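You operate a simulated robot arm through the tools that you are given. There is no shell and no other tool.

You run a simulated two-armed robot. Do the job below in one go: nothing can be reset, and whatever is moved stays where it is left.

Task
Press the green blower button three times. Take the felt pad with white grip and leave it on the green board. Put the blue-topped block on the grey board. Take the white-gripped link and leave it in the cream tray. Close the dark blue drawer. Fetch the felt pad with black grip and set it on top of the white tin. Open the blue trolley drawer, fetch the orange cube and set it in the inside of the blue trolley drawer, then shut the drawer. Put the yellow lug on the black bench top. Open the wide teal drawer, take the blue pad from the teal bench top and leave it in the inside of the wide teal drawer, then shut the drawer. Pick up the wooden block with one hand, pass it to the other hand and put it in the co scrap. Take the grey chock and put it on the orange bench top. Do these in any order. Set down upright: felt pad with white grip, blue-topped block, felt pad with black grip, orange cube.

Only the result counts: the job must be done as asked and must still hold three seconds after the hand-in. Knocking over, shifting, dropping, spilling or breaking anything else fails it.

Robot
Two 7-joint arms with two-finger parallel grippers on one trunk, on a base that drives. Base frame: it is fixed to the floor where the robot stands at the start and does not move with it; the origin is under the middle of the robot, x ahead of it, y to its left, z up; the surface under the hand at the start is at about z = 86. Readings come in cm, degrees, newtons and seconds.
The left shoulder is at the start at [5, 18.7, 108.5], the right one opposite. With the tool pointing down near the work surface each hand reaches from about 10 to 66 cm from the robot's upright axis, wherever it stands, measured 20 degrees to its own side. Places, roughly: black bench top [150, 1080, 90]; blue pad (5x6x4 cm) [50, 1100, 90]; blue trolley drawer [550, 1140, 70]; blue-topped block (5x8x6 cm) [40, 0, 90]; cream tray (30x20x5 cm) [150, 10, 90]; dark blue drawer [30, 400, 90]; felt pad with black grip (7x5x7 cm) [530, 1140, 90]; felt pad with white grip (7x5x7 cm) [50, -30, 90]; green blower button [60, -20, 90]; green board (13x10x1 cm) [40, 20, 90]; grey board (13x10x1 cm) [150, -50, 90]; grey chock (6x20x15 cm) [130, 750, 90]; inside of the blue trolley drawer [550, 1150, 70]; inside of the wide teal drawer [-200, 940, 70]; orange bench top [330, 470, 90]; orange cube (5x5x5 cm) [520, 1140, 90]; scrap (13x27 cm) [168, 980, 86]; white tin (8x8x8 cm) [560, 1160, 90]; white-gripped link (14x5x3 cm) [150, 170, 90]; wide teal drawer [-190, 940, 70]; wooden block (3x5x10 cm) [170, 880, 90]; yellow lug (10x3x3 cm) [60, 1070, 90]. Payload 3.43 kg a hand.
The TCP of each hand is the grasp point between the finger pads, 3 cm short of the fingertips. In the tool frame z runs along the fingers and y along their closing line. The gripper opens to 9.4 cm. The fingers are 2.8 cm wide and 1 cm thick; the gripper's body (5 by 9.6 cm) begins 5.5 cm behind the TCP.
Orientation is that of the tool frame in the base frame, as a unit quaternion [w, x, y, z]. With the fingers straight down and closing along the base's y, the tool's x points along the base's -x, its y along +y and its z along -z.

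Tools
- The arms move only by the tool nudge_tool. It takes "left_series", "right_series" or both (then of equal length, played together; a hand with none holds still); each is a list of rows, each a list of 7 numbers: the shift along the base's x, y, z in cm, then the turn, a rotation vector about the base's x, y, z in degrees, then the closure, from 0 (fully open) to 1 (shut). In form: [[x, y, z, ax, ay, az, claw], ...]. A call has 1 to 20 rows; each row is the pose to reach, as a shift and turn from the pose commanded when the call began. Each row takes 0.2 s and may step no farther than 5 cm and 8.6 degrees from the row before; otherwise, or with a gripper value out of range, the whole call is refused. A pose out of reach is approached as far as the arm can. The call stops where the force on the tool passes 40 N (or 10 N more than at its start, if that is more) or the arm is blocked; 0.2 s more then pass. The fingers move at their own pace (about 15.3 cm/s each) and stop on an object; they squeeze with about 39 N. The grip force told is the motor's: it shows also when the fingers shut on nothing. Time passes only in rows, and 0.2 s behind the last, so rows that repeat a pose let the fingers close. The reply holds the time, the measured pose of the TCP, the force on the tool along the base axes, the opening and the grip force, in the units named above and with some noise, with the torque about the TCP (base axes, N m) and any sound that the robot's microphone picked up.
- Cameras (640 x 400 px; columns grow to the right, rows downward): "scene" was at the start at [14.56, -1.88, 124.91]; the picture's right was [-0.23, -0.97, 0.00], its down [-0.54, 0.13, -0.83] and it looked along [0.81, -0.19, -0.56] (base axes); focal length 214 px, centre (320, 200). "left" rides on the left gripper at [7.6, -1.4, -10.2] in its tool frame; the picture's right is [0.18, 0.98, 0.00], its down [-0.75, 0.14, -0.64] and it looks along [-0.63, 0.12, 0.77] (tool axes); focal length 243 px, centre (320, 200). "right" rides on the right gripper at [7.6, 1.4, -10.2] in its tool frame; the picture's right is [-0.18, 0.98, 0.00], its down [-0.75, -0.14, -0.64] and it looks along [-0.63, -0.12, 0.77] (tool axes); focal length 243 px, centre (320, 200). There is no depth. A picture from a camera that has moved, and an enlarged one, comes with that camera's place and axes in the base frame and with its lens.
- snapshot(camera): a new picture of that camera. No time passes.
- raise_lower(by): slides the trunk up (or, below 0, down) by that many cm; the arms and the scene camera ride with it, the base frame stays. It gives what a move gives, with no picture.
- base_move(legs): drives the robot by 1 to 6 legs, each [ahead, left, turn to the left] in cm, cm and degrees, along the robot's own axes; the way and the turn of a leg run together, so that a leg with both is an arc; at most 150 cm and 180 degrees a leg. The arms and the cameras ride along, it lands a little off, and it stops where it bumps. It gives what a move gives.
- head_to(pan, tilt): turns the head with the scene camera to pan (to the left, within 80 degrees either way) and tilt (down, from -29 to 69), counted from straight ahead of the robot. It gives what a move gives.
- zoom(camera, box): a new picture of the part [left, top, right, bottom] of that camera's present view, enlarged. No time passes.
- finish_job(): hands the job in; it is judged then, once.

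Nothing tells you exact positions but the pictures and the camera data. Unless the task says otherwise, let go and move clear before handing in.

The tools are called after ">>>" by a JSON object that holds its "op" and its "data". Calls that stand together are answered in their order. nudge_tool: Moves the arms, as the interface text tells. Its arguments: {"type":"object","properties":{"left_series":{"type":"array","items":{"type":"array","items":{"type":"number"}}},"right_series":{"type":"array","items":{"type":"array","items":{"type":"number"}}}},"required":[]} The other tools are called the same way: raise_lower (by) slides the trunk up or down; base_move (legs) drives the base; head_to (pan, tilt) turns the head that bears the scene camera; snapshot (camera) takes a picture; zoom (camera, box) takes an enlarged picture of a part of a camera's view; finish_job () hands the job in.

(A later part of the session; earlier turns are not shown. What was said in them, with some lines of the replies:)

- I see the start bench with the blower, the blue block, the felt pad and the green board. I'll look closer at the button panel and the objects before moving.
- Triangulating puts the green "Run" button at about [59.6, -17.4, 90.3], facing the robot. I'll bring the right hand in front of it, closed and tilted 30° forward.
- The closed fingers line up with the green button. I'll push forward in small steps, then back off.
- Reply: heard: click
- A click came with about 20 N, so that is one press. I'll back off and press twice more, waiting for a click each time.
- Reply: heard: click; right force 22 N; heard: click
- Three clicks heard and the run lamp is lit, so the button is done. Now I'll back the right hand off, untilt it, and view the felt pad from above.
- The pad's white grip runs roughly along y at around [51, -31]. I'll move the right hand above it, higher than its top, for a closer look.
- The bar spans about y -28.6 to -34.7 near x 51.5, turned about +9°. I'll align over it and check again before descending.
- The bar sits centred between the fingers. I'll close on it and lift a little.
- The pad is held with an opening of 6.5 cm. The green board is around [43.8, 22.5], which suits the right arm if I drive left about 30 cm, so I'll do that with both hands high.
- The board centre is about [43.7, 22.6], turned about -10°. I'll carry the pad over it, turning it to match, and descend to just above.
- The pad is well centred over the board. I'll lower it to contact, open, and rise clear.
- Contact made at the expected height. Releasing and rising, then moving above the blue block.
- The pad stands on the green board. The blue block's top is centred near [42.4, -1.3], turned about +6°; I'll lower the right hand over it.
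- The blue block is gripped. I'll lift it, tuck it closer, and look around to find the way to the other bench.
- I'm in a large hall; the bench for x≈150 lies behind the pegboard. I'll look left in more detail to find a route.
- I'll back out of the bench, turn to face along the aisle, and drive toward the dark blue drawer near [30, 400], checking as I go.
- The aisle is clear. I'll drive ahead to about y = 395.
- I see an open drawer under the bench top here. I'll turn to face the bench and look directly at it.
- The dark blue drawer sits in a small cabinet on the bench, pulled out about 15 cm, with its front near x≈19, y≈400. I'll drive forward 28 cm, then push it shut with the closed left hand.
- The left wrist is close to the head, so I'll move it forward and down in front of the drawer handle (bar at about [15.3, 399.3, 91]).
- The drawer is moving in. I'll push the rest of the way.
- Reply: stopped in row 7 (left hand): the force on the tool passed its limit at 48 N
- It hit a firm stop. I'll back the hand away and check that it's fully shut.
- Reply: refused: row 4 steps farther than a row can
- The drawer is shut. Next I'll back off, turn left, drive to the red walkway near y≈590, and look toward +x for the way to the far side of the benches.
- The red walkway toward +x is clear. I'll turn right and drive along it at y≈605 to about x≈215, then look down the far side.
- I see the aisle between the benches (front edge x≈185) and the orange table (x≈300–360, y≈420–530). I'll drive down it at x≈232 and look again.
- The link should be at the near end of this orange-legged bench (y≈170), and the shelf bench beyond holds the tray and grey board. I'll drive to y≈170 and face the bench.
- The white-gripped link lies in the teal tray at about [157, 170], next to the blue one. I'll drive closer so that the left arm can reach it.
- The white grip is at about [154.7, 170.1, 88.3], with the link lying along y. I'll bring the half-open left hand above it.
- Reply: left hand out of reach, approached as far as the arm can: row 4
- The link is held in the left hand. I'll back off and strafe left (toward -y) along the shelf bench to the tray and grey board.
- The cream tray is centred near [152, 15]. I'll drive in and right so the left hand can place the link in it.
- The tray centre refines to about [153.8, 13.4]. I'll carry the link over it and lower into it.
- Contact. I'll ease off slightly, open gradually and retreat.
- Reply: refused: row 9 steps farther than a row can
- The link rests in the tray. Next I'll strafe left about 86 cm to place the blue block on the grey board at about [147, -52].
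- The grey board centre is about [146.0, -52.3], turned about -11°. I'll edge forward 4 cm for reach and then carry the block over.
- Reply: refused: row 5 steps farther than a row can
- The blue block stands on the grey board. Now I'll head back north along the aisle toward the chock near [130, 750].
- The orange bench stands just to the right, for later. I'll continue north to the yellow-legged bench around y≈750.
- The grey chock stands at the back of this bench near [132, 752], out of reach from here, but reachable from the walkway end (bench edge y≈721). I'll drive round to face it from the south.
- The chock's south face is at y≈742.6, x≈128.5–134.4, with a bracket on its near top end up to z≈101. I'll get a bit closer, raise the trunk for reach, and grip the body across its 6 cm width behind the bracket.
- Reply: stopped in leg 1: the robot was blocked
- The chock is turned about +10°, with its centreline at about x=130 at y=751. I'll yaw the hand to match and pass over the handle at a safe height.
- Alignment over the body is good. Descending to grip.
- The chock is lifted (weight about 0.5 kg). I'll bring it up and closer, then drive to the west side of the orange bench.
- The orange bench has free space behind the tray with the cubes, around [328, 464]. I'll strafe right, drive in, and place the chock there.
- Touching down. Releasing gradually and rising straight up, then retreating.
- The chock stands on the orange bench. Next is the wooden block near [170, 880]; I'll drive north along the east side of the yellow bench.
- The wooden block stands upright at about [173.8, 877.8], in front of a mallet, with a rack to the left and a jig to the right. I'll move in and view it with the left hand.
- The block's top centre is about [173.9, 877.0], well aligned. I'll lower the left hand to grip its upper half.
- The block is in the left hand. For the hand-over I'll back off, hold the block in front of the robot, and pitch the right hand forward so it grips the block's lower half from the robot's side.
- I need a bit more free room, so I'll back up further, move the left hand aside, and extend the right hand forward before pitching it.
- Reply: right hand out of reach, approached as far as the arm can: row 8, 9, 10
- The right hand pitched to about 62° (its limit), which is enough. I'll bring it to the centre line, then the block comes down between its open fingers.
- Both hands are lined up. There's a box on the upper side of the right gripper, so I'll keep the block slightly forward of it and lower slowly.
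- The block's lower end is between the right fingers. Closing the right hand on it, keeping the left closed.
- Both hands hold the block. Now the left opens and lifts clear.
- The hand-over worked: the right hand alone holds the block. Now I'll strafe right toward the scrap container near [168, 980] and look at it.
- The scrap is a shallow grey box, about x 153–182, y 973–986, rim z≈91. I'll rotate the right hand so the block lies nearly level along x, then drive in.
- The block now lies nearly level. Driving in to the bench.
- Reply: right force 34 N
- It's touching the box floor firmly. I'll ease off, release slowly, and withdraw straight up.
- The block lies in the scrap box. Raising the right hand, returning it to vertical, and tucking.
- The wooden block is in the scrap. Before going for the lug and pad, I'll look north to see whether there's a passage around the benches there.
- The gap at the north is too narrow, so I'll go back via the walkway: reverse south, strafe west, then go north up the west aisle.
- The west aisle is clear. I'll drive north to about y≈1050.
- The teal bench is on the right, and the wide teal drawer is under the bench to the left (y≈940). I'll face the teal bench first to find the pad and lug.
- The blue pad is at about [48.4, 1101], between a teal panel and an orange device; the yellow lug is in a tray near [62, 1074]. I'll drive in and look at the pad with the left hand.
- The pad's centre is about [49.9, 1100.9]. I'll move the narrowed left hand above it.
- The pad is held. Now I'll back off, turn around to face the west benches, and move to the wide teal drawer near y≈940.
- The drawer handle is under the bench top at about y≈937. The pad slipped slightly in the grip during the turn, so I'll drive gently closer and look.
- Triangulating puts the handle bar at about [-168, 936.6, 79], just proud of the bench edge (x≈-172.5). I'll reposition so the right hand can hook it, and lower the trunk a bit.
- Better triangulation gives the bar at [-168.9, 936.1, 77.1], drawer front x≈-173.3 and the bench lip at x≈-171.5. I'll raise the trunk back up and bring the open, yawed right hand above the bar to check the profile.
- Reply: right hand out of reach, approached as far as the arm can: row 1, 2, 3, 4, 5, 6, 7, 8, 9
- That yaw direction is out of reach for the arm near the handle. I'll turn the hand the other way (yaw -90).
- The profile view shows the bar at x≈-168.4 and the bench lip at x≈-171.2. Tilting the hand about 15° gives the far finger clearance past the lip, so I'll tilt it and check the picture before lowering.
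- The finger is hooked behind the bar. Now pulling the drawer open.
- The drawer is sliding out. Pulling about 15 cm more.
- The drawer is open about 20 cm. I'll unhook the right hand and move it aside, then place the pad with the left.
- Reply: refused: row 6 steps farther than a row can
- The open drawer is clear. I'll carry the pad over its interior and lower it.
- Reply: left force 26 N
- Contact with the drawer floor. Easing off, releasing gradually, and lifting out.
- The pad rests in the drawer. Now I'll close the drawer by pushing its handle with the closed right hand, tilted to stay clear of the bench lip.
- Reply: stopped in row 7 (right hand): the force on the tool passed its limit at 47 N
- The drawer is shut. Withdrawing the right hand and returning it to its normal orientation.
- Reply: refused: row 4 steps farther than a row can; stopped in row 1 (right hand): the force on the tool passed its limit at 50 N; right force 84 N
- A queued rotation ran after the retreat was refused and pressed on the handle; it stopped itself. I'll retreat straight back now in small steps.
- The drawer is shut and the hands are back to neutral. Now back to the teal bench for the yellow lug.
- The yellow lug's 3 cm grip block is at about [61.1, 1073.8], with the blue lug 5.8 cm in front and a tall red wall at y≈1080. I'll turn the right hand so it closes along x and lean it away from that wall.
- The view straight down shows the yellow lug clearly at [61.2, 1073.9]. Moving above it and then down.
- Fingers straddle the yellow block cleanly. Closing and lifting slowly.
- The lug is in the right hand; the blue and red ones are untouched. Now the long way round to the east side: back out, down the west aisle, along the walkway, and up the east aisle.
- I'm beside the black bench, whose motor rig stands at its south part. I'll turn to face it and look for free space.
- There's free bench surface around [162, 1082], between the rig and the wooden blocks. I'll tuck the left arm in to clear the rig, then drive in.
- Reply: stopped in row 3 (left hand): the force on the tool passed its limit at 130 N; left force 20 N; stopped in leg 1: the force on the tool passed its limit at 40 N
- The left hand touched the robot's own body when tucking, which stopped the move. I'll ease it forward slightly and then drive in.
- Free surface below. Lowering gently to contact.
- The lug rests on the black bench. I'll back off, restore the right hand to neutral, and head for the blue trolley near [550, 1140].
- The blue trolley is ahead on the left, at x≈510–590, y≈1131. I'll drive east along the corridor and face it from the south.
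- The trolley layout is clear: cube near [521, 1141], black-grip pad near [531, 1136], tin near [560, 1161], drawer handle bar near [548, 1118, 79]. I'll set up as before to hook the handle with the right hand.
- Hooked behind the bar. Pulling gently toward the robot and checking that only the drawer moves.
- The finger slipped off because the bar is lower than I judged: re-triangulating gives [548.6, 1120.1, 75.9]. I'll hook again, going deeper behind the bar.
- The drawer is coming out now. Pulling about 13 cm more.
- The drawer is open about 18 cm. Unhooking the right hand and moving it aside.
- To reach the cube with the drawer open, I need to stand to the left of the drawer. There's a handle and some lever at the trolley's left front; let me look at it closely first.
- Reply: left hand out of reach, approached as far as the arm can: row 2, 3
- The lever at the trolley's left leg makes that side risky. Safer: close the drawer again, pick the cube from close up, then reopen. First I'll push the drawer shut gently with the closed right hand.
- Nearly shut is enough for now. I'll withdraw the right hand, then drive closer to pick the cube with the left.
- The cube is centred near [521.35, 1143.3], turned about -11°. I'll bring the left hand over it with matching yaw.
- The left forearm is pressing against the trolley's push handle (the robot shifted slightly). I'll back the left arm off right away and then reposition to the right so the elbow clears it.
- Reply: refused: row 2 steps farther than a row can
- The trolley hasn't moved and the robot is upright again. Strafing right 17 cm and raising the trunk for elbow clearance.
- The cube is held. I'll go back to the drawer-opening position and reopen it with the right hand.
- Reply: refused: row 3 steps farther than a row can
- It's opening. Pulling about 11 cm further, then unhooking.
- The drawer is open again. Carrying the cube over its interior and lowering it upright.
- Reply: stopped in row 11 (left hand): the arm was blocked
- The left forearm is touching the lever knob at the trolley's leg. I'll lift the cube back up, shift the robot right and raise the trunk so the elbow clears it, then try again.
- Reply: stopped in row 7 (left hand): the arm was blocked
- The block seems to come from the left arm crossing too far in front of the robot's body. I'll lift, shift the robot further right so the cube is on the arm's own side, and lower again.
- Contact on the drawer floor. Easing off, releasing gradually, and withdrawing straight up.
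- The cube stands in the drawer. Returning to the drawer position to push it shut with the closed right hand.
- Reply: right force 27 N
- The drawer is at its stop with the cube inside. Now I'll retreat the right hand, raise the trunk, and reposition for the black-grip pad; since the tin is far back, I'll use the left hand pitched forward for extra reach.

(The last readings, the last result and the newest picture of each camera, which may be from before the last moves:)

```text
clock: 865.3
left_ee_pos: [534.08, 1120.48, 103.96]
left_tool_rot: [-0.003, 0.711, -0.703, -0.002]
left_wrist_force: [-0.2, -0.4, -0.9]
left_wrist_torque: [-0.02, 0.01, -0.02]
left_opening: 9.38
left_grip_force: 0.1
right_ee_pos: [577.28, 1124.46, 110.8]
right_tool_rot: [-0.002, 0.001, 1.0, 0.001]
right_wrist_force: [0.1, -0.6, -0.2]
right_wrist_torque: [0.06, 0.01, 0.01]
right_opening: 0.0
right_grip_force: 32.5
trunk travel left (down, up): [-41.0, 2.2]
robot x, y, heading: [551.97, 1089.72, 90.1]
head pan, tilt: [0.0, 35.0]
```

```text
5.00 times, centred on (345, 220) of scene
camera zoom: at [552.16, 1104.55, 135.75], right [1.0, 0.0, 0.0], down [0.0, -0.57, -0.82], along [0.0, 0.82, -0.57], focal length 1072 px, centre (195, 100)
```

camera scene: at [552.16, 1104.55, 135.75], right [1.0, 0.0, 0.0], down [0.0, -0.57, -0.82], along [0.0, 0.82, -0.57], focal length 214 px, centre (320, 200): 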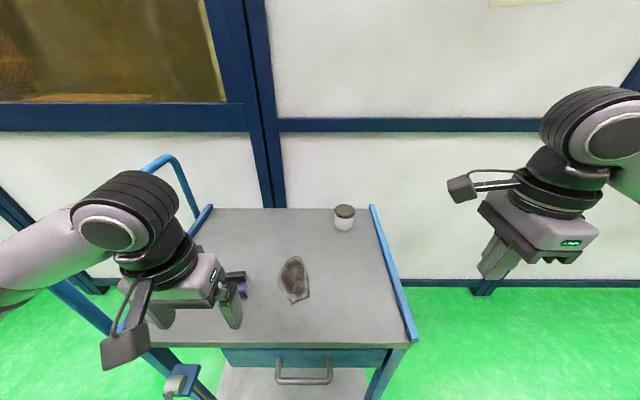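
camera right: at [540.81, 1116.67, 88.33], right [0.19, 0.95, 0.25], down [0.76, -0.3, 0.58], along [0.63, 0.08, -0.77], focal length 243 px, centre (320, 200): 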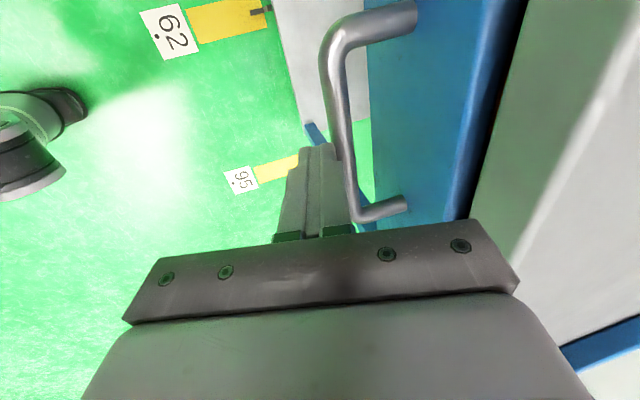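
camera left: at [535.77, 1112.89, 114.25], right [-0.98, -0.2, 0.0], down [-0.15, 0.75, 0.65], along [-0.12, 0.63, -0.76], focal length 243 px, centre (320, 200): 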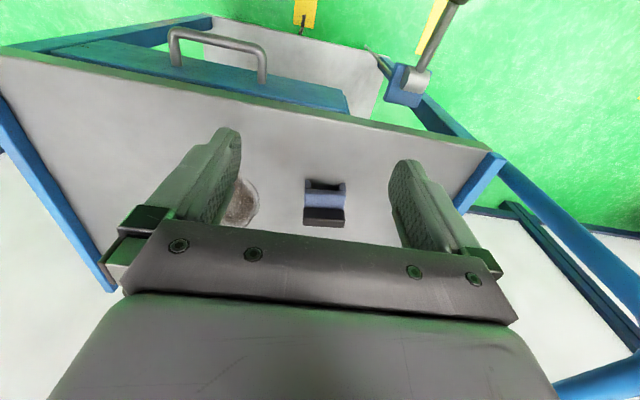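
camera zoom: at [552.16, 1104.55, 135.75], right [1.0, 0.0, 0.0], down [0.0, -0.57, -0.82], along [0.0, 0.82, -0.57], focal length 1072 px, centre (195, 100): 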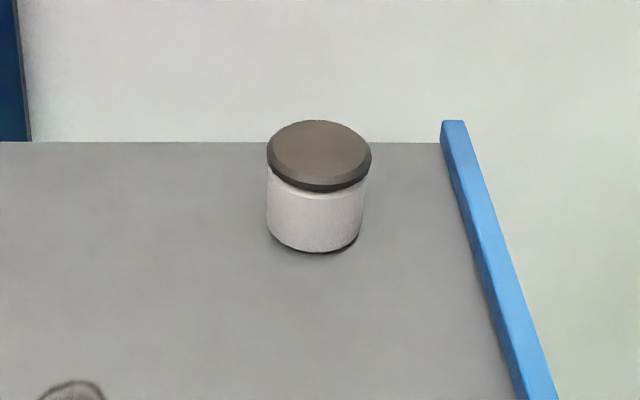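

The tin's lid is centred at about [560.4, 1161.3] with its top at z≈92.3 and a radius of only about 3.4 cm, so centring matters. The pad is at [530.8, 1135.3], turned about +7°. I'll yaw and pitch the left hand 30° and come over the pad.

>>> {"op": "nudge_tool", "data": {"left_series": [[0, 0, 0, 0, 0, 6.3, 0], [0, 0, 0, 0, 0, 6.3, 0]]}}

>>> {"op": "nudge_tool", "data": {"left_series": [[-0.5, 2, 0, 7.5, 0.9, 0, 0], [-1, 4, 0, 14.9, 1.8, 0, 0], [-1.5, 6, 0, 22.4, 2.7, 0, 0], [-2, 8, 0, 29.8, 3.66, 0, 0], [-3, 11, -2, 29.8, 3.66, 0, 0], [-3.2, 14.3, -4, 29.8, 3.66, 0, 0], [-3.2, 14.3, -6, 29.8, 3.66, 0, 0], [-3.2, 14.3, -6, 29.8, 3.66, 0, 0]]}}

>>> {"op": "snapshot", "data": {"camera": "left"}}

>>> {"op": "snapshot", "data": {"camera": "scene"}}

```text
clock: 865.9
left_ee_pos: [534.12, 1120.62, 104.06]
left_tool_rot: [-0.002, 0.749, -0.662, -0.002]
left_wrist_force: [-0.4, 0.0, 0.7]
left_wrist_torque: [0.0, -0.03, 0.0]
left_opening: 9.38
left_grip_force: 0.0
right_ee_pos: [577.07, 1124.44, 110.81]
right_tool_rot: [-0.002, 0.0, 1.0, 0.001]
right_wrist_force: [-0.1, -0.2, -0.2]
right_wrist_torque: [0.01, 0.0, 0.01]
right_opening: 0.01
right_grip_force: 33.3
trunk travel left (down, up): [-41.0, 2.2]
robot x, y, heading: [552.56, 1089.98, 90.2]
head pan, tilt: [0.0, 35.0]
```

```text
clock: 867.7
left_ee_pos: [530.92, 1134.95, 98.04]
left_tool_rot: [-0.173, 0.722, -0.64, -0.196]
left_wrist_force: [0.4, 0.0, -0.1]
left_wrist_torque: [-0.01, 0.0, 0.01]
left_opening: 9.38
left_grip_force: 0.0
right_ee_pos: [577.16, 1124.44, 110.88]
right_tool_rot: [-0.003, 0.001, 1.0, 0.002]
right_wrist_force: [0.3, 0.5, -0.3]
right_wrist_torque: [0.0, -0.01, -0.01]
right_opening: 0.0
right_grip_force: 32.5
trunk travel left (down, up): [-41.0, 2.2]
robot x, y, heading: [552.1, 1089.63, 90.2]
head pan, tilt: [0.0, 35.0]
```

```text
taken
camera left: at [533.89, 1123.42, 103.04], right [-0.96, -0.28, -0.09], down [-0.18, 0.31, 0.93], along [-0.23, 0.91, -0.34], focal length 243 px, centre (320, 200)
```

left: 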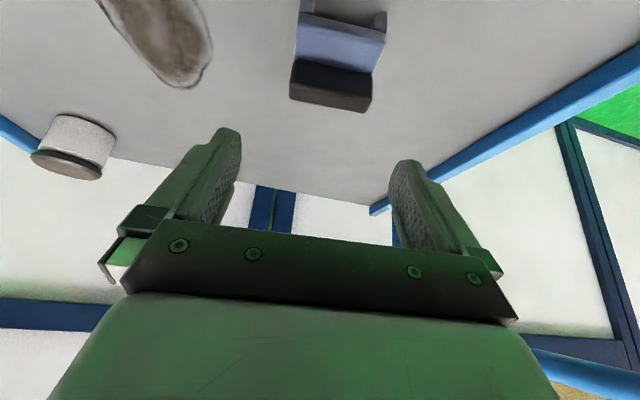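

```text
taken
camera scene: at [552.17, 1104.55, 135.75], right [1.0, 0.0, 0.0], down [0.0, -0.57, -0.82], along [0.0, 0.82, -0.57], focal length 214 px, centre (320, 200)
```

scene: 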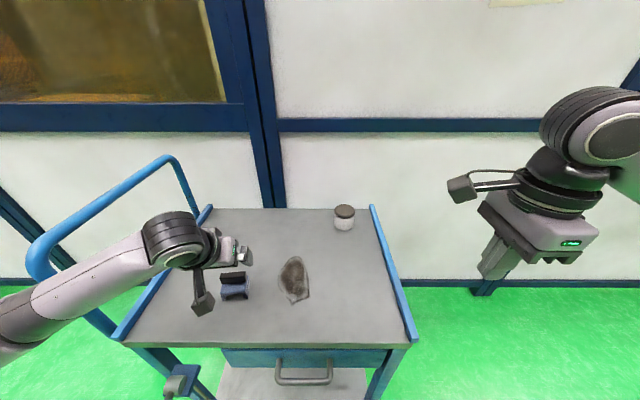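

>>> {"op": "nudge_tool", "data": {"left_series": [[0, 0, -2, 0, 0, 0, 0], [0, 0, -4, 0, 0, 0, 0], [0, 0, -6, 0, 0, 0, 0], [0, 0, -7.6, 0, 0, 0, 0], [0, 0, -7.6, 0, 0, 0, 0]]}}

>>> {"op": "snapshot", "data": {"camera": "left"}}

>>> {"op": "zoom", "data": {"camera": "scene", "box": [120, 180, 320, 340]}}

```text
clock: 868.9
left_ee_pos: [530.81, 1134.94, 90.37]
left_tool_rot: [-0.173, 0.723, -0.64, -0.196]
left_wrist_force: [0.3, -0.7, -0.8]
left_wrist_torque: [0.01, 0.03, 0.02]
left_opening: 9.42
left_grip_force: 0.0
right_ee_pos: [577.13, 1124.37, 110.86]
right_tool_rot: [-0.003, 0.001, 1.0, 0.001]
right_wrist_force: [0.1, -0.4, 0.2]
right_wrist_torque: [0.0, -0.03, 0.03]
right_opening: 0.0
right_grip_force: 33.1
trunk travel left (down, up): [-41.0, 2.2]
robot x, y, heading: [551.83, 1089.99, 90.0]
head pan, tilt: [0.0, 35.0]
```

```text
taken
camera left: at [533.9, 1123.4, 95.42], right [-0.96, -0.28, -0.09], down [-0.18, 0.31, 0.93], along [-0.23, 0.91, -0.34], focal length 243 px, centre (320, 200)
```

left: 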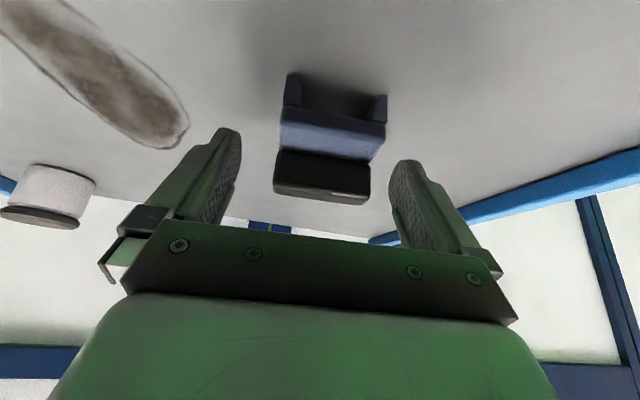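

```text
2.50 times, centred on (220, 260) of scene
camera zoom: at [552.16, 1104.55, 135.75], right [1.0, 0.0, 0.0], down [0.0, -0.57, -0.82], along [0.0, 0.82, -0.57], focal length 536 px, centre (570, 50)
```

zoom: 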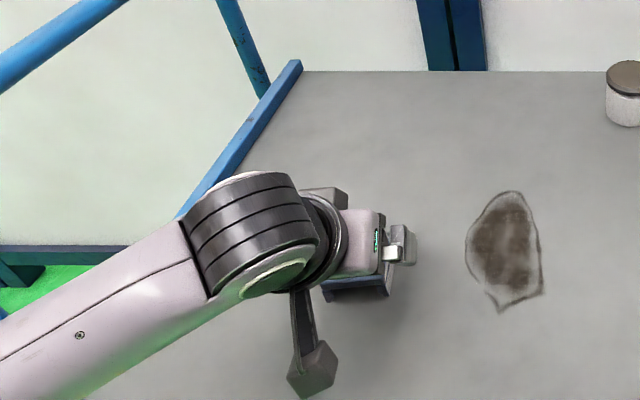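

>>> {"op": "nudge_tool", "data": {"left_series": [[0, 0, 0, 0, 0, 0, 0.15], [0, 0, 0, 0, 0, 0, 0.3], [0, 0, 0, 0, 0, 0, 0.5], [0, 0, 0, 0, 0, 0, 1], [0, 0, 0, 0, 0, 0, 1], [0, 0, 0, 0, 0, 0, 1], [0, 0, 1, 0, 0, 0, 1], [0, 0, 4, 0, 0, 0, 1], [0, 0, 8, 0, 0, 0, 1], [0, 0, 12, 0, 0, 0, 1], [0, 0, 15, 0, 0, 0, 1]]}}

>>> {"op": "snapshot", "data": {"camera": "left"}}

>>> {"op": "zoom", "data": {"camera": "scene", "box": [120, 150, 400, 340]}}

```text
clock: 871.3
left_ee_pos: [530.88, 1134.67, 105.48]
left_tool_rot: [-0.172, 0.723, -0.64, -0.196]
left_wrist_force: [0.5, -0.2, -1.1]
left_wrist_torque: [-0.01, -0.02, -0.01]
left_opening: 6.14
left_grip_force: 39.0
right_ee_pos: [577.2, 1124.5, 110.78]
right_tool_rot: [-0.003, 0.0, 1.0, 0.002]
right_wrist_force: [-0.4, 0.0, 0.4]
right_wrist_torque: [0.01, -0.01, -0.01]
right_opening: 0.0
right_grip_force: 33.1
trunk travel left (down, up): [-41.0, 2.2]
robot x, y, heading: [552.34, 1089.76, 90.1]
head pan, tilt: [0.0, 35.0]
```

```text
taken
camera left: at [533.86, 1123.29, 110.47], right [-0.96, -0.28, -0.09], down [-0.18, 0.31, 0.93], along [-0.23, 0.91, -0.34], focal length 243 px, centre (320, 200)
```

left: 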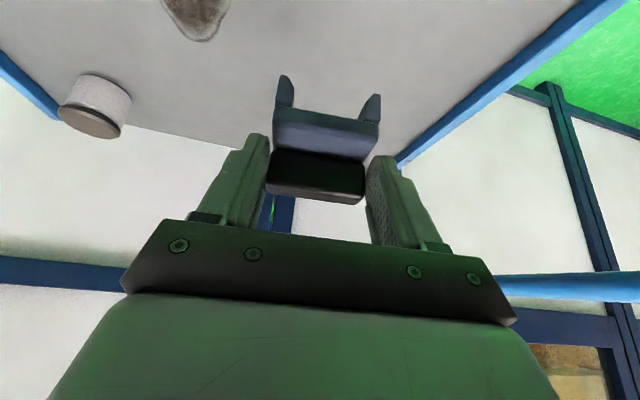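

```text
2.11 times, centred on (260, 245) of scene
camera zoom: at [552.15, 1104.54, 135.75], right [1.0, 0.0, 0.0], down [0.0, -0.57, -0.82], along [0.0, 0.82, -0.57], focal length 452 px, centre (446, 105)
```

zoom: 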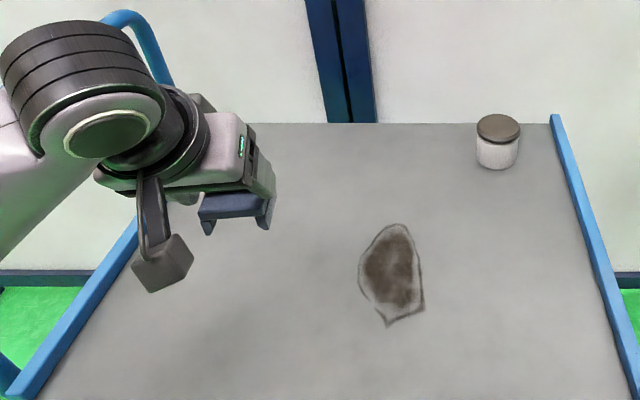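

The pad is gripped. Strafing right so the tin is in front of the left arm, then taking a fresh look at the lid.

>>> {"op": "base_move", "data": {"legs": [[0, -20, 0]]}}

>>> {"op": "nudge_tool", "data": {"left_series": [[2, 3, 0, 0, 0, 0, 1], [4, 6, 0, 0, 0, 0, 1], [6, 9, 0, 0, 0, 0, 1], [8, 11, 0, 0, 0, 0, 1], [8, 11, 0, 0, 0, 0, 1]]}}

>>> {"op": "snapshot", "data": {"camera": "left"}}

>>> {"op": "snapshot", "data": {"camera": "scene"}}

```text
clock: 873.7
left_ee_pos: [550.89, 1134.89, 105.53]
left_tool_rot: [-0.173, 0.722, -0.641, -0.195]
left_wrist_force: [-0.1, -0.1, -0.7]
left_wrist_torque: [-0.02, 0.03, -0.01]
left_opening: 6.12
left_grip_force: 39.4
right_ee_pos: [597.14, 1124.57, 110.86]
right_tool_rot: [-0.003, 0.001, 1.0, 0.001]
right_wrist_force: [0.6, -0.2, 0.4]
right_wrist_torque: [0.04, 0.03, 0.01]
right_opening: 0.01
right_grip_force: 33.1
trunk travel left (down, up): [-41.0, 2.2]
robot x, y, heading: [571.97, 1090.12, 90.4]
head pan, tilt: [0.0, 35.0]
```

```text
clock: 874.9
left_ee_pos: [558.91, 1145.86, 105.58]
left_tool_rot: [-0.174, 0.722, -0.641, -0.195]
left_wrist_force: [1.0, 0.3, -1.3]
left_wrist_torque: [-0.03, -0.02, 0.01]
left_opening: 6.11
left_grip_force: 39.3
right_ee_pos: [597.22, 1124.62, 110.79]
right_tool_rot: [-0.003, 0.001, 1.0, 0.001]
right_wrist_force: [0.2, -0.3, -0.2]
right_wrist_torque: [-0.01, 0.01, 0.0]
right_opening: 0.0
right_grip_force: 32.9
trunk travel left (down, up): [-41.0, 2.2]
robot x, y, heading: [571.98, 1089.66, 90.2]
head pan, tilt: [0.0, 35.0]
```

```text
taken
camera left: at [561.88, 1134.39, 110.44], right [-0.96, -0.28, -0.09], down [-0.18, 0.31, 0.93], along [-0.23, 0.91, -0.34], focal length 243 px, centre (320, 200)
```

left: 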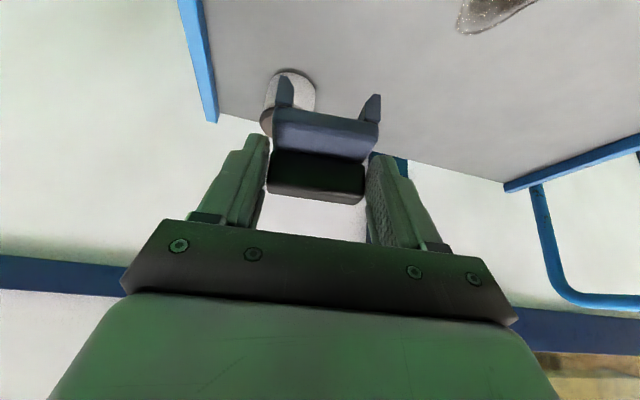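

```text
taken
camera scene: at [572.14, 1104.63, 135.75], right [1.0, 0.0, 0.0], down [0.0, -0.57, -0.82], along [0.0, 0.82, -0.57], focal length 214 px, centre (320, 200)
```

scene: 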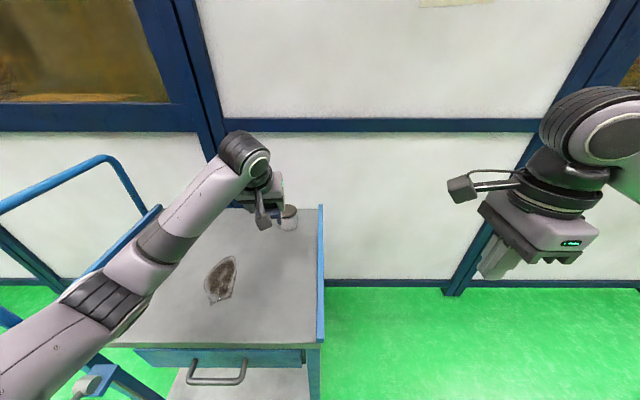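

>>> {"op": "zoom", "data": {"camera": "scene", "box": [220, 160, 340, 250]}}

```text
4.44 times, centred on (280, 205) of scene
camera zoom: at [572.14, 1104.63, 135.75], right [1.0, 0.0, 0.0], down [0.0, -0.57, -0.82], along [0.0, 0.82, -0.57], focal length 953 px, centre (498, 178)
```

zoom: 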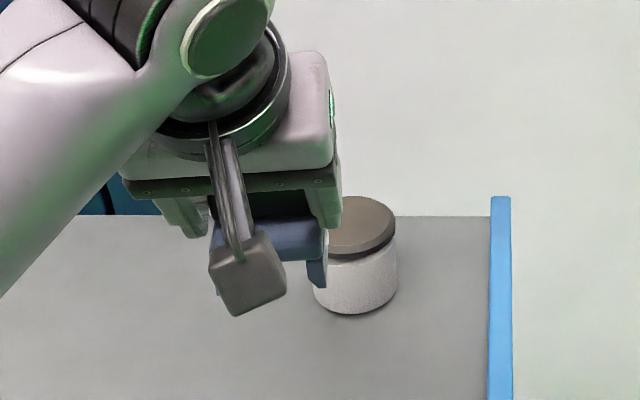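

>>> {"op": "nudge_tool", "data": {"left_series": [[0.5, 4, 0, 0, 0, 0, 1], [1, 8, 0, 0, 0, 0, 1], [1.5, 12, -1, 0, 0, 0, 1], [1.7, 15.2, -3, 0, 0, 0, 1], [1.7, 15.2, -6, 0, 0, 0, 1], [1.7, 15.2, -6.5, 0, 0, 0, 1], [1.7, 15.2, -6.5, 0, 0, 0, 1]]}}

>>> {"op": "snapshot", "data": {"camera": "left"}}

>>> {"op": "zoom", "data": {"camera": "left", "box": [220, 40, 420, 200]}}

>>> {"op": "zoom", "data": {"camera": "scene", "box": [220, 140, 340, 230]}}

```text
clock: 876.5
left_ee_pos: [560.56, 1160.93, 98.95]
left_tool_rot: [-0.173, 0.722, -0.641, -0.196]
left_wrist_force: [0.6, 0.9, -0.6]
left_wrist_torque: [0.0, 0.01, -0.01]
left_opening: 6.12
left_grip_force: 38.6
right_ee_pos: [597.06, 1124.51, 110.85]
right_tool_rot: [-0.002, 0.001, 1.0, 0.001]
right_wrist_force: [0.6, -0.3, 1.4]
right_wrist_torque: [0.03, 0.01, 0.0]
right_opening: 0.0
right_grip_force: 32.7
trunk travel left (down, up): [-41.0, 2.2]
robot x, y, heading: [572.19, 1089.89, 90.3]
head pan, tilt: [0.0, 35.0]
```

```text
taken
camera left: at [563.51, 1149.37, 103.89], right [-0.96, -0.28, -0.09], down [-0.18, 0.31, 0.93], along [-0.23, 0.91, -0.34], focal length 243 px, centre (320, 200)
```

left: 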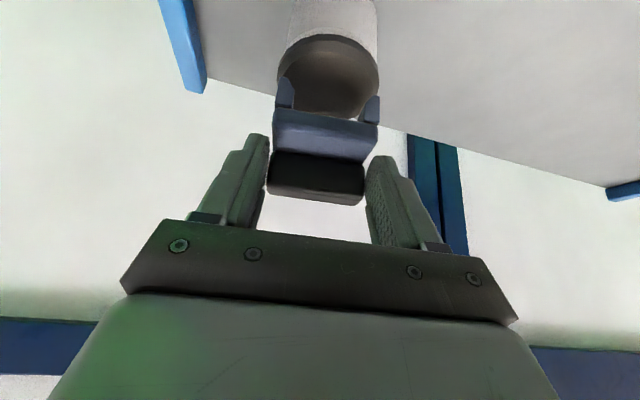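

```text
2.50 times, centred on (320, 120) of left
camera zoom: at [563.51, 1149.37, 103.89], right [-0.96, -0.28, -0.09], down [-0.18, 0.31, 0.93], along [-0.23, 0.91, -0.34], focal length 606 px, centre (320, 400)
```

zoom: 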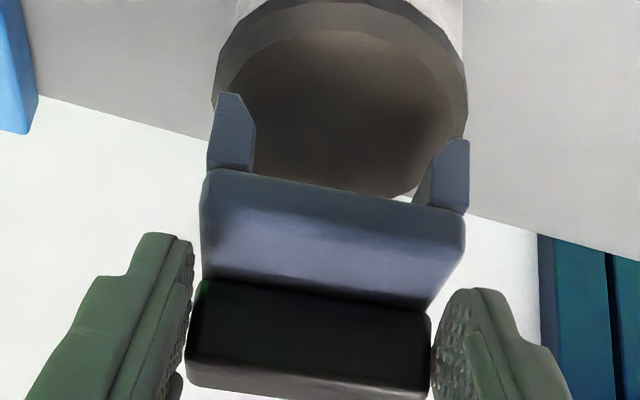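

```text
4.44 times, centred on (280, 185) of scene
camera zoom: at [572.14, 1104.66, 135.75], right [1.0, 0.0, 0.0], down [0.0, -0.57, -0.82], along [0.0, 0.82, -0.57], focal length 953 px, centre (498, 267)
```

zoom: 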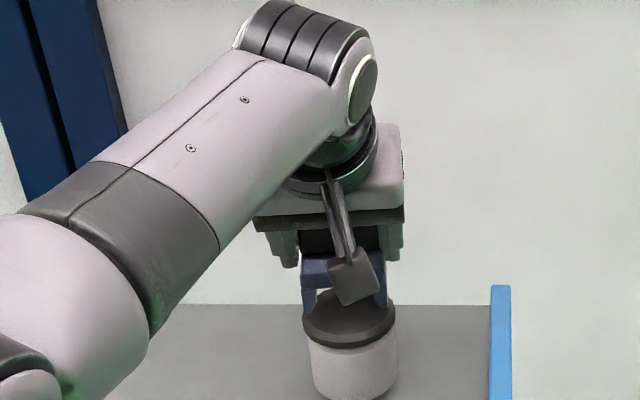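

In the hand camera's own frame the pad and lid centres agree to within about 0.2 cm. Lowering gently onto the lid.

>>> {"op": "nudge_tool", "data": {"left_series": [[0, 0, -0.5, 0, 0, 0, 1], [0, 0, -1.0, 0, 0, 0, 1], [0, 0, -1.5, 0, 0, 0, 1], [0, 0, -1.8, 0, 0, 0, 1], [0, 0, -1.8, 0, 0, 0, 1]]}}

>>> {"op": "zoom", "data": {"camera": "left", "box": [220, 40, 420, 200]}}

```text
clock: 877.7
left_ee_pos: [560.55, 1160.83, 97.43]
left_tool_rot: [-0.175, 0.722, -0.639, -0.198]
left_wrist_force: [0.3, 2.4, 8.4]
left_wrist_torque: [0.04, 0.18, -0.01]
left_opening: 6.12
left_grip_force: 38.8
left hand out of reach, approached as far as the arm can: row 2, 3, 4, 5
right_ee_pos: [597.21, 1124.47, 110.85]
right_tool_rot: [-0.003, 0.001, 1.0, 0.001]
right_wrist_force: [0.8, 0.2, 0.6]
right_wrist_torque: [-0.01, 0.0, -0.01]
right_opening: 0.01
right_grip_force: 32.9
trunk travel left (down, up): [-41.0, 2.2]
robot x, y, heading: [572.11, 1089.29, 90.0]
head pan, tilt: [0.0, 35.0]
```

```text
2.50 times, centred on (320, 120) of left
camera zoom: at [563.52, 1149.23, 102.34], right [-0.96, -0.28, -0.09], down [-0.18, 0.3, 0.94], along [-0.23, 0.91, -0.34], focal length 606 px, centre (320, 400)
```

zoom: 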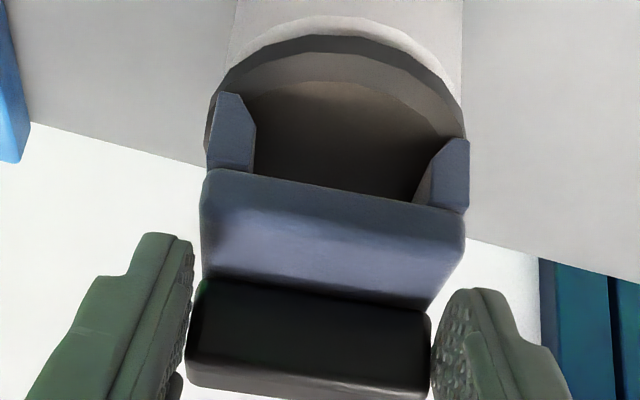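

There's light contact, slightly more on one foot. The arm is near its reach limit, so I'll use the trunk for the last fraction.

>>> {"op": "raise_lower", "data": {"by": -0.2}}

>>> {"op": "zoom", "data": {"camera": "left", "box": [220, 40, 420, 200]}}

>>> {"op": "zoom", "data": {"camera": "scene", "box": [240, 150, 330, 230]}}

```text
clock: 878.2
left_ee_pos: [560.55, 1160.85, 97.41]
left_tool_rot: [-0.177, 0.721, -0.639, -0.199]
left_wrist_force: [-0.2, 1.5, 17.7]
left_wrist_torque: [0.03, 0.25, 0.0]
left_opening: 6.11
left_grip_force: 39.7
right_ee_pos: [597.17, 1124.29, 110.71]
right_tool_rot: [-0.002, 0.0, 1.0, 0.003]
right_wrist_force: [0.4, -0.2, -0.3]
right_wrist_torque: [0.02, 0.01, -0.01]
right_opening: 0.0
right_grip_force: 33.5
trunk travel left (down, up): [-40.8, 2.4]
robot x, y, heading: [571.81, 1089.6, 90.1]
head pan, tilt: [0.0, 35.0]
```

```text
2.50 times, centred on (320, 120) of left
camera zoom: at [563.52, 1149.19, 102.29], right [-0.96, -0.27, -0.09], down [-0.18, 0.3, 0.94], along [-0.23, 0.91, -0.34], focal length 606 px, centre (320, 400)
```

zoom: 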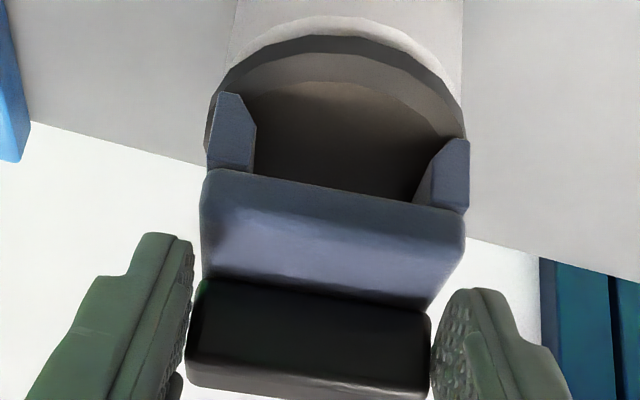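

```text
5.00 times, centred on (285, 190) of scene
camera zoom: at [572.2, 1104.43, 135.6], right [1.0, 0.0, 0.0], down [0.0, -0.57, -0.82], along [0.0, 0.82, -0.57], focal length 1072 px, centre (495, 250)
```

zoom: 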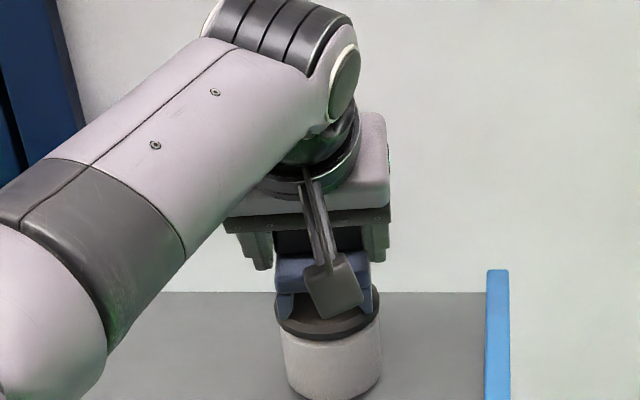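

Both feet bear on the lid, centred within about 0.2 cm. I'll relax the load and open the fingers slowly.

>>> {"op": "raise_lower", "data": {"by": 0.3}}

>>> {"op": "nudge_tool", "data": {"left_series": [[0, 0, 0, 0, 0, 0, 1], [0, 0, 0, 0, 0, 0, 0.33], [0, 0, 0, 0, 0, 0, 0.3], [0, 0, 0, 0, 0, 0, 0.25], [0, 0, 0, 0, 0, 0, 0.18]]}}

>>> {"op": "zoom", "data": {"camera": "left", "box": [220, 40, 420, 200]}}

```text
clock: 878.7
left_ee_pos: [560.51, 1160.63, 97.41]
left_tool_rot: [-0.174, 0.722, -0.64, -0.197]
left_wrist_force: [0.5, 5.3, 12.8]
left_wrist_torque: [0.55, -0.02, -0.06]
left_opening: 6.13
left_grip_force: 38.6
right_ee_pos: [597.14, 1124.45, 110.85]
right_tool_rot: [-0.003, 0.0, 1.0, 0.002]
right_wrist_force: [-0.1, -0.7, 0.7]
right_wrist_torque: [-0.03, 0.02, 0.01]
right_opening: 0.0
right_grip_force: 33.5
trunk travel left (down, up): [-41.1, 2.1]
robot x, y, heading: [572.22, 1089.85, 90.1]
head pan, tilt: [0.0, 35.0]
```

```text
clock: 879.9
left_ee_pos: [560.55, 1160.71, 97.2]
left_tool_rot: [-0.173, 0.723, -0.639, -0.195]
left_wrist_force: [0.5, 0.0, -0.3]
left_wrist_torque: [0.03, 0.01, -0.01]
left_opening: 7.73
left_grip_force: 0.1
right_ee_pos: [597.11, 1124.51, 110.91]
right_tool_rot: [-0.003, 0.001, 1.0, 0.002]
right_wrist_force: [-0.9, -0.6, 0.7]
right_wrist_torque: [0.0, 0.01, 0.0]
right_opening: 0.01
right_grip_force: 32.9
trunk travel left (down, up): [-41.1, 2.1]
robot x, y, heading: [572.02, 1089.78, 90.0]
head pan, tilt: [0.0, 35.0]
```

```text
2.50 times, centred on (320, 120) of left
camera zoom: at [563.47, 1149.22, 102.22], right [-0.96, -0.28, -0.09], down [-0.18, 0.31, 0.93], along [-0.23, 0.91, -0.34], focal length 606 px, centre (320, 400)
```

zoom: 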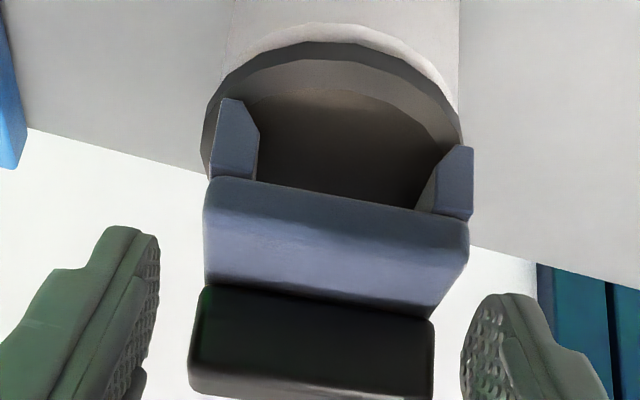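

The pad stands on the tin by itself. Withdrawing the fingers back and up along their axis.

>>> {"op": "nudge_tool", "data": {"left_series": [[0, 0, 0, 0, 0, 0, 0], [0, -0.6, 1.0, 0, 0, 0, 0], [0, -1.5, 2.6, 0, 0, 0, 0], [0, -3, 5.2, 0, 0, 0, 0], [0, -5, 8, 0, 0, 0, 0], [0, -8, 11, 0, 0, 0, 0], [0, -12, 12, 0, 0, 0, 0], [0, -16, 12, 0, 0, 0, 0], [0, -20, 12, 0, 0, 0, 0]]}}

>>> {"op": "zoom", "data": {"camera": "scene", "box": [190, 150, 350, 270]}}

>>> {"op": "snapshot", "data": {"camera": "left"}}

```text
clock: 882.1
left_ee_pos: [555.07, 1143.75, 108.07]
left_tool_rot: [-0.148, 0.741, -0.609, -0.243]
left_wrist_force: [-0.2, -0.8, -1.2]
left_wrist_torque: [0.0, -0.01, 0.02]
left_opening: 9.38
left_grip_force: 0.1
left hand out of reach, approached as far as the arm can: row 9
right_ee_pos: [597.02, 1124.62, 110.89]
right_tool_rot: [-0.002, 0.001, 1.0, 0.002]
right_wrist_force: [1.4, -0.1, -0.1]
right_wrist_torque: [0.0, -0.01, 0.04]
right_opening: 0.01
right_grip_force: 33.6
trunk travel left (down, up): [-41.1, 2.1]
robot x, y, heading: [572.15, 1089.69, 90.2]
head pan, tilt: [0.0, 35.0]
stopped in row 9 (left hand): the arm was blocked; the commanded pose is now the measured one
```

```text
3.33 times, centred on (270, 210) of scene
camera zoom: at [572.13, 1104.64, 135.85], right [1.0, 0.0, 0.0], down [0.0, -0.57, -0.82], along [0.0, 0.82, -0.57], focal length 715 px, centre (487, 167)
```

zoom: 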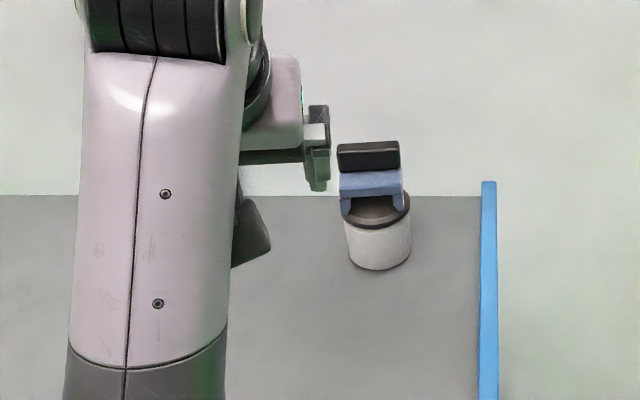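

```text
taken
camera left: at [559.43, 1132.5, 112.48], right [-0.93, -0.36, -0.03], down [-0.13, 0.26, 0.96], along [-0.34, 0.89, -0.29], focal length 243 px, centre (320, 200)
```

left: 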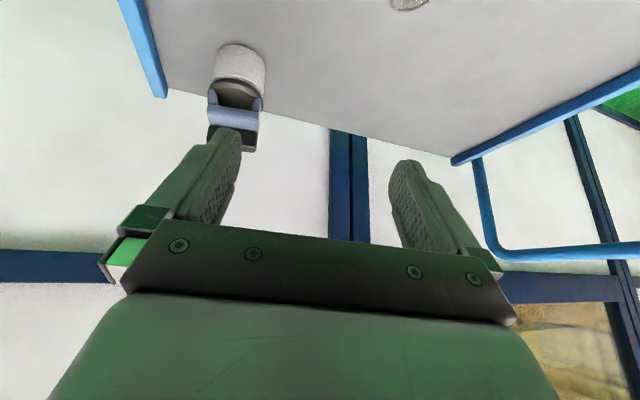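

The pad stands on the tin. The left arm is above everything, so I'll simply drive straight back away from the trolley and verify.

>>> {"op": "base_move", "data": {"legs": [[-40, 0, 0]]}}

>>> {"op": "head_to", "data": {"pan": 5, "tilt": 28}}

>>> {"op": "snapshot", "data": {"camera": "scene"}}

>>> {"op": "zoom", "data": {"camera": "scene", "box": [200, 120, 400, 280]}}

```text
clock: 884.6
left_ee_pos: [555.35, 1103.75, 108.12]
left_tool_rot: [-0.149, 0.74, -0.609, -0.243]
left_wrist_force: [-0.7, -0.4, -0.1]
left_wrist_torque: [-0.02, 0.0, 0.02]
left_opening: 9.4
left_grip_force: 0.2
right_ee_pos: [597.34, 1084.5, 111.0]
right_tool_rot: [-0.002, 0.002, 1.0, 0.002]
right_wrist_force: [0.6, -0.6, -0.5]
right_wrist_torque: [0.02, 0.02, 0.04]
right_opening: 0.0
right_grip_force: 33.2
trunk travel left (down, up): [-41.1, 2.1]
robot x, y, heading: [572.37, 1049.83, 90.1]
head pan, tilt: [0.0, 35.0]
```

```text
clock: 885.3
left_ee_pos: [555.31, 1103.8, 107.93]
left_tool_rot: [-0.149, 0.74, -0.61, -0.243]
left_wrist_force: [-0.1, 0.0, -0.3]
left_wrist_torque: [0.02, -0.01, 0.0]
left_opening: 9.39
left_grip_force: 0.2
right_ee_pos: [597.3, 1084.5, 110.91]
right_tool_rot: [-0.002, 0.002, 1.0, 0.002]
right_wrist_force: [-1.1, 0.2, 0.3]
right_wrist_torque: [0.01, 0.02, -0.03]
right_opening: 0.0
right_grip_force: 32.8
trunk travel left (down, up): [-41.1, 2.1]
robot x, y, heading: [572.23, 1049.53, 89.9]
head pan, tilt: [5.0, 28.0]
```

```text
taken
camera scene: at [571.51, 1064.92, 136.94], right [1.0, 0.09, 0.0], down [0.04, -0.47, -0.88], along [-0.08, 0.88, -0.47], focal length 214 px, centre (320, 200)
```

scene: 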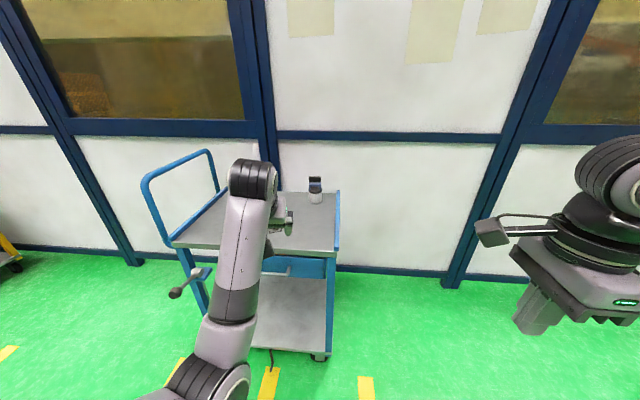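

```text
2.50 times, centred on (300, 200) of scene
camera zoom: at [571.51, 1064.92, 136.94], right [1.0, 0.09, 0.0], down [0.04, -0.47, -0.88], along [-0.08, 0.88, -0.47], focal length 536 px, centre (370, 200)
```

zoom: 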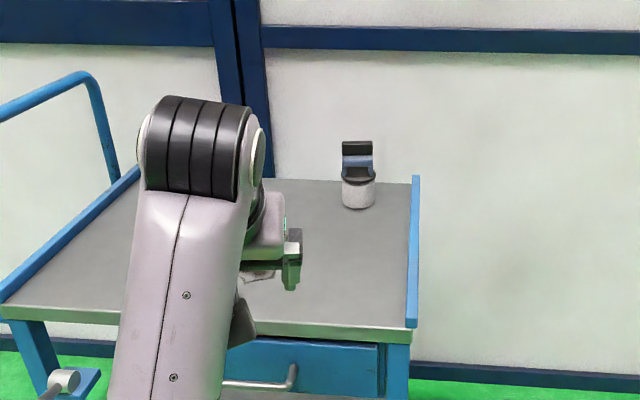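

>>> {"op": "base_move", "data": {"legs": [[-15, 0, 0], [0, 45, 0]]}}

>>> {"op": "head_to", "data": {"pan": -12, "tilt": 25}}

>>> {"op": "zoom", "data": {"camera": "scene", "box": [180, 130, 480, 330]}}

```text
clock: 890.7
left_ee_pos: [510.28, 1088.77, 108.08]
left_tool_rot: [-0.148, 0.74, -0.609, -0.242]
left_wrist_force: [-0.9, 0.2, -0.6]
left_wrist_torque: [-0.03, -0.03, 0.01]
left_opening: 9.42
left_grip_force: 0.0
right_ee_pos: [552.31, 1069.35, 110.91]
right_tool_rot: [-0.002, 0.002, 1.0, 0.003]
right_wrist_force: [-0.6, 0.8, 0.3]
right_wrist_torque: [0.0, -0.02, 0.05]
right_opening: 0.0
right_grip_force: 33.0
trunk travel left (down, up): [-41.1, 2.1]
robot x, y, heading: [527.47, 1034.45, 90.2]
head pan, tilt: [5.0, 28.0]
```

```text
clock: 891.5
left_ee_pos: [510.26, 1088.63, 108.13]
left_tool_rot: [-0.148, 0.74, -0.61, -0.243]
left_wrist_force: [1.2, -0.8, 0.0]
left_wrist_torque: [0.01, 0.01, 0.02]
left_opening: 9.42
left_grip_force: 0.0
right_ee_pos: [552.46, 1069.4, 110.93]
right_tool_rot: [-0.002, 0.0, 1.0, 0.002]
right_wrist_force: [0.0, 1.0, -0.5]
right_wrist_torque: [-0.01, 0.0, 0.0]
right_opening: 0.0
right_grip_force: 33.3
trunk travel left (down, up): [-41.1, 2.1]
robot x, y, heading: [527.69, 1034.7, 90.0]
head pan, tilt: [-12.0, 25.0]
```

```text
2.00 times, centred on (330, 230) of scene
camera zoom: at [529.28, 1049.69, 137.43], right [0.98, -0.2, 0.0], down [-0.09, -0.41, -0.91], along [0.19, 0.89, -0.42], focal length 429 px, centre (300, 140)
```

zoom: 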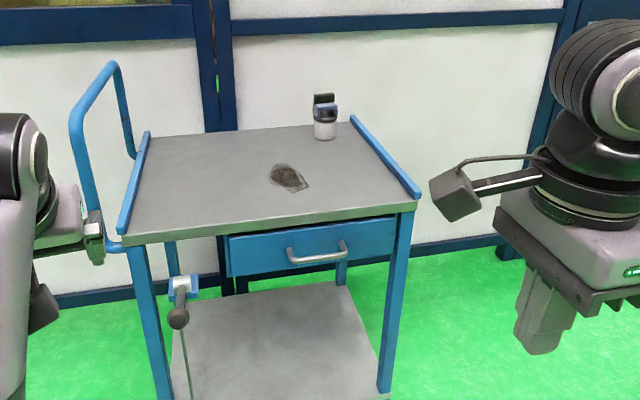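

>>> {"op": "zoom", "data": {"camera": "scene", "box": [280, 230, 400, 280]}}

>>> {"op": "zoom", "data": {"camera": "scene", "box": [300, 160, 380, 220]}}

```text
5.33 times, centred on (340, 255) of scene
camera zoom: at [529.28, 1049.69, 137.43], right [0.98, -0.2, 0.0], down [-0.09, -0.41, -0.91], along [0.19, 0.89, -0.42], focal length 1144 px, centre (213, -93)
```

zoom: 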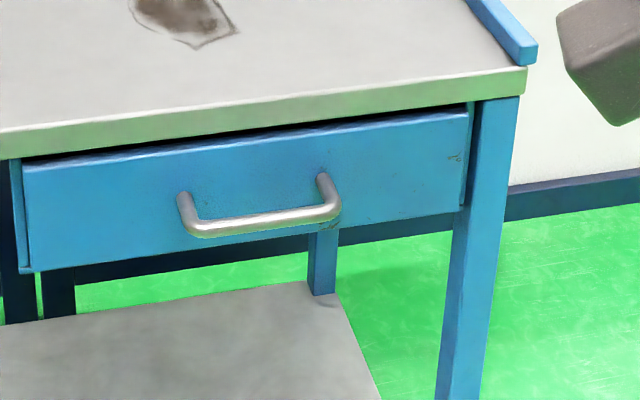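

```text
6.67 times, centred on (340, 190) of scene
camera zoom: at [529.28, 1049.69, 137.43], right [0.98, -0.2, 0.0], down [-0.09, -0.41, -0.91], along [0.19, 0.89, -0.42], focal length 1430 px, centre (187, 267)
```

zoom: 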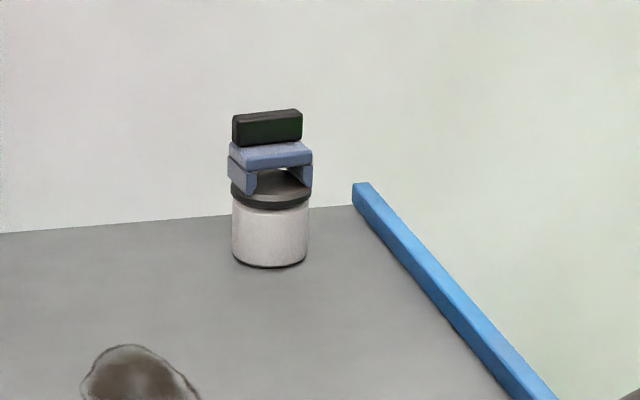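

Checked before hand-in: the pad stands upright on the tin, the trolley drawer is shut with the cube inside, and both hands are clear. The other tasks were each checked after their last move, so I'm handing in.

>>> {"op": "finish_job", "data": {}}

```text
The job is handed in.
```

I handed the job in with every item on the list done. The hand-in gave no verdict, so what follows is what I saw on the cameras and force readings.

| Task | Result |
|---|---|
| Green blower button | Pressed three times; three clicks heard and the run lamp lit |
| Felt pad with white grip | Standing on the green board |
| Blue-topped block | Standing on the grey board |
| White-gripped link | Lying in the cream tray |
| Dark blue drawer | Pushed to its stop and shut |
| Grey chock | On the orange bench top |
| Wooden block | Passed from left hand to right, lying in the scrap box |
| Blue pad | In the wide teal drawer, which is shut |
| Yellow lug | On the black bench top |
| Orange cube | Standing in the blue trolley drawer, which is shut |
| Felt pad with black grip | Standing on the white tin, centred to within about 0.2 cm |

These contacts could count against the job:
- **Green board:** it slid about 0.65 cm when I released the white-gripped pad.
- **Wide teal drawer:** after it was shut, a queued move opened the fingers against its handle at about 81 N. The drawer stayed shut.
- **Blue trolley:** my left arm pressed against its push handle, and later the arm was blocked in front of it, probably against the lever on its front leg. I saw no movement of the trolley or the lever.
- **Yellow bench:** the base was blocked at its edge once and stopped itself. I saw no shift, but I did not measure it.
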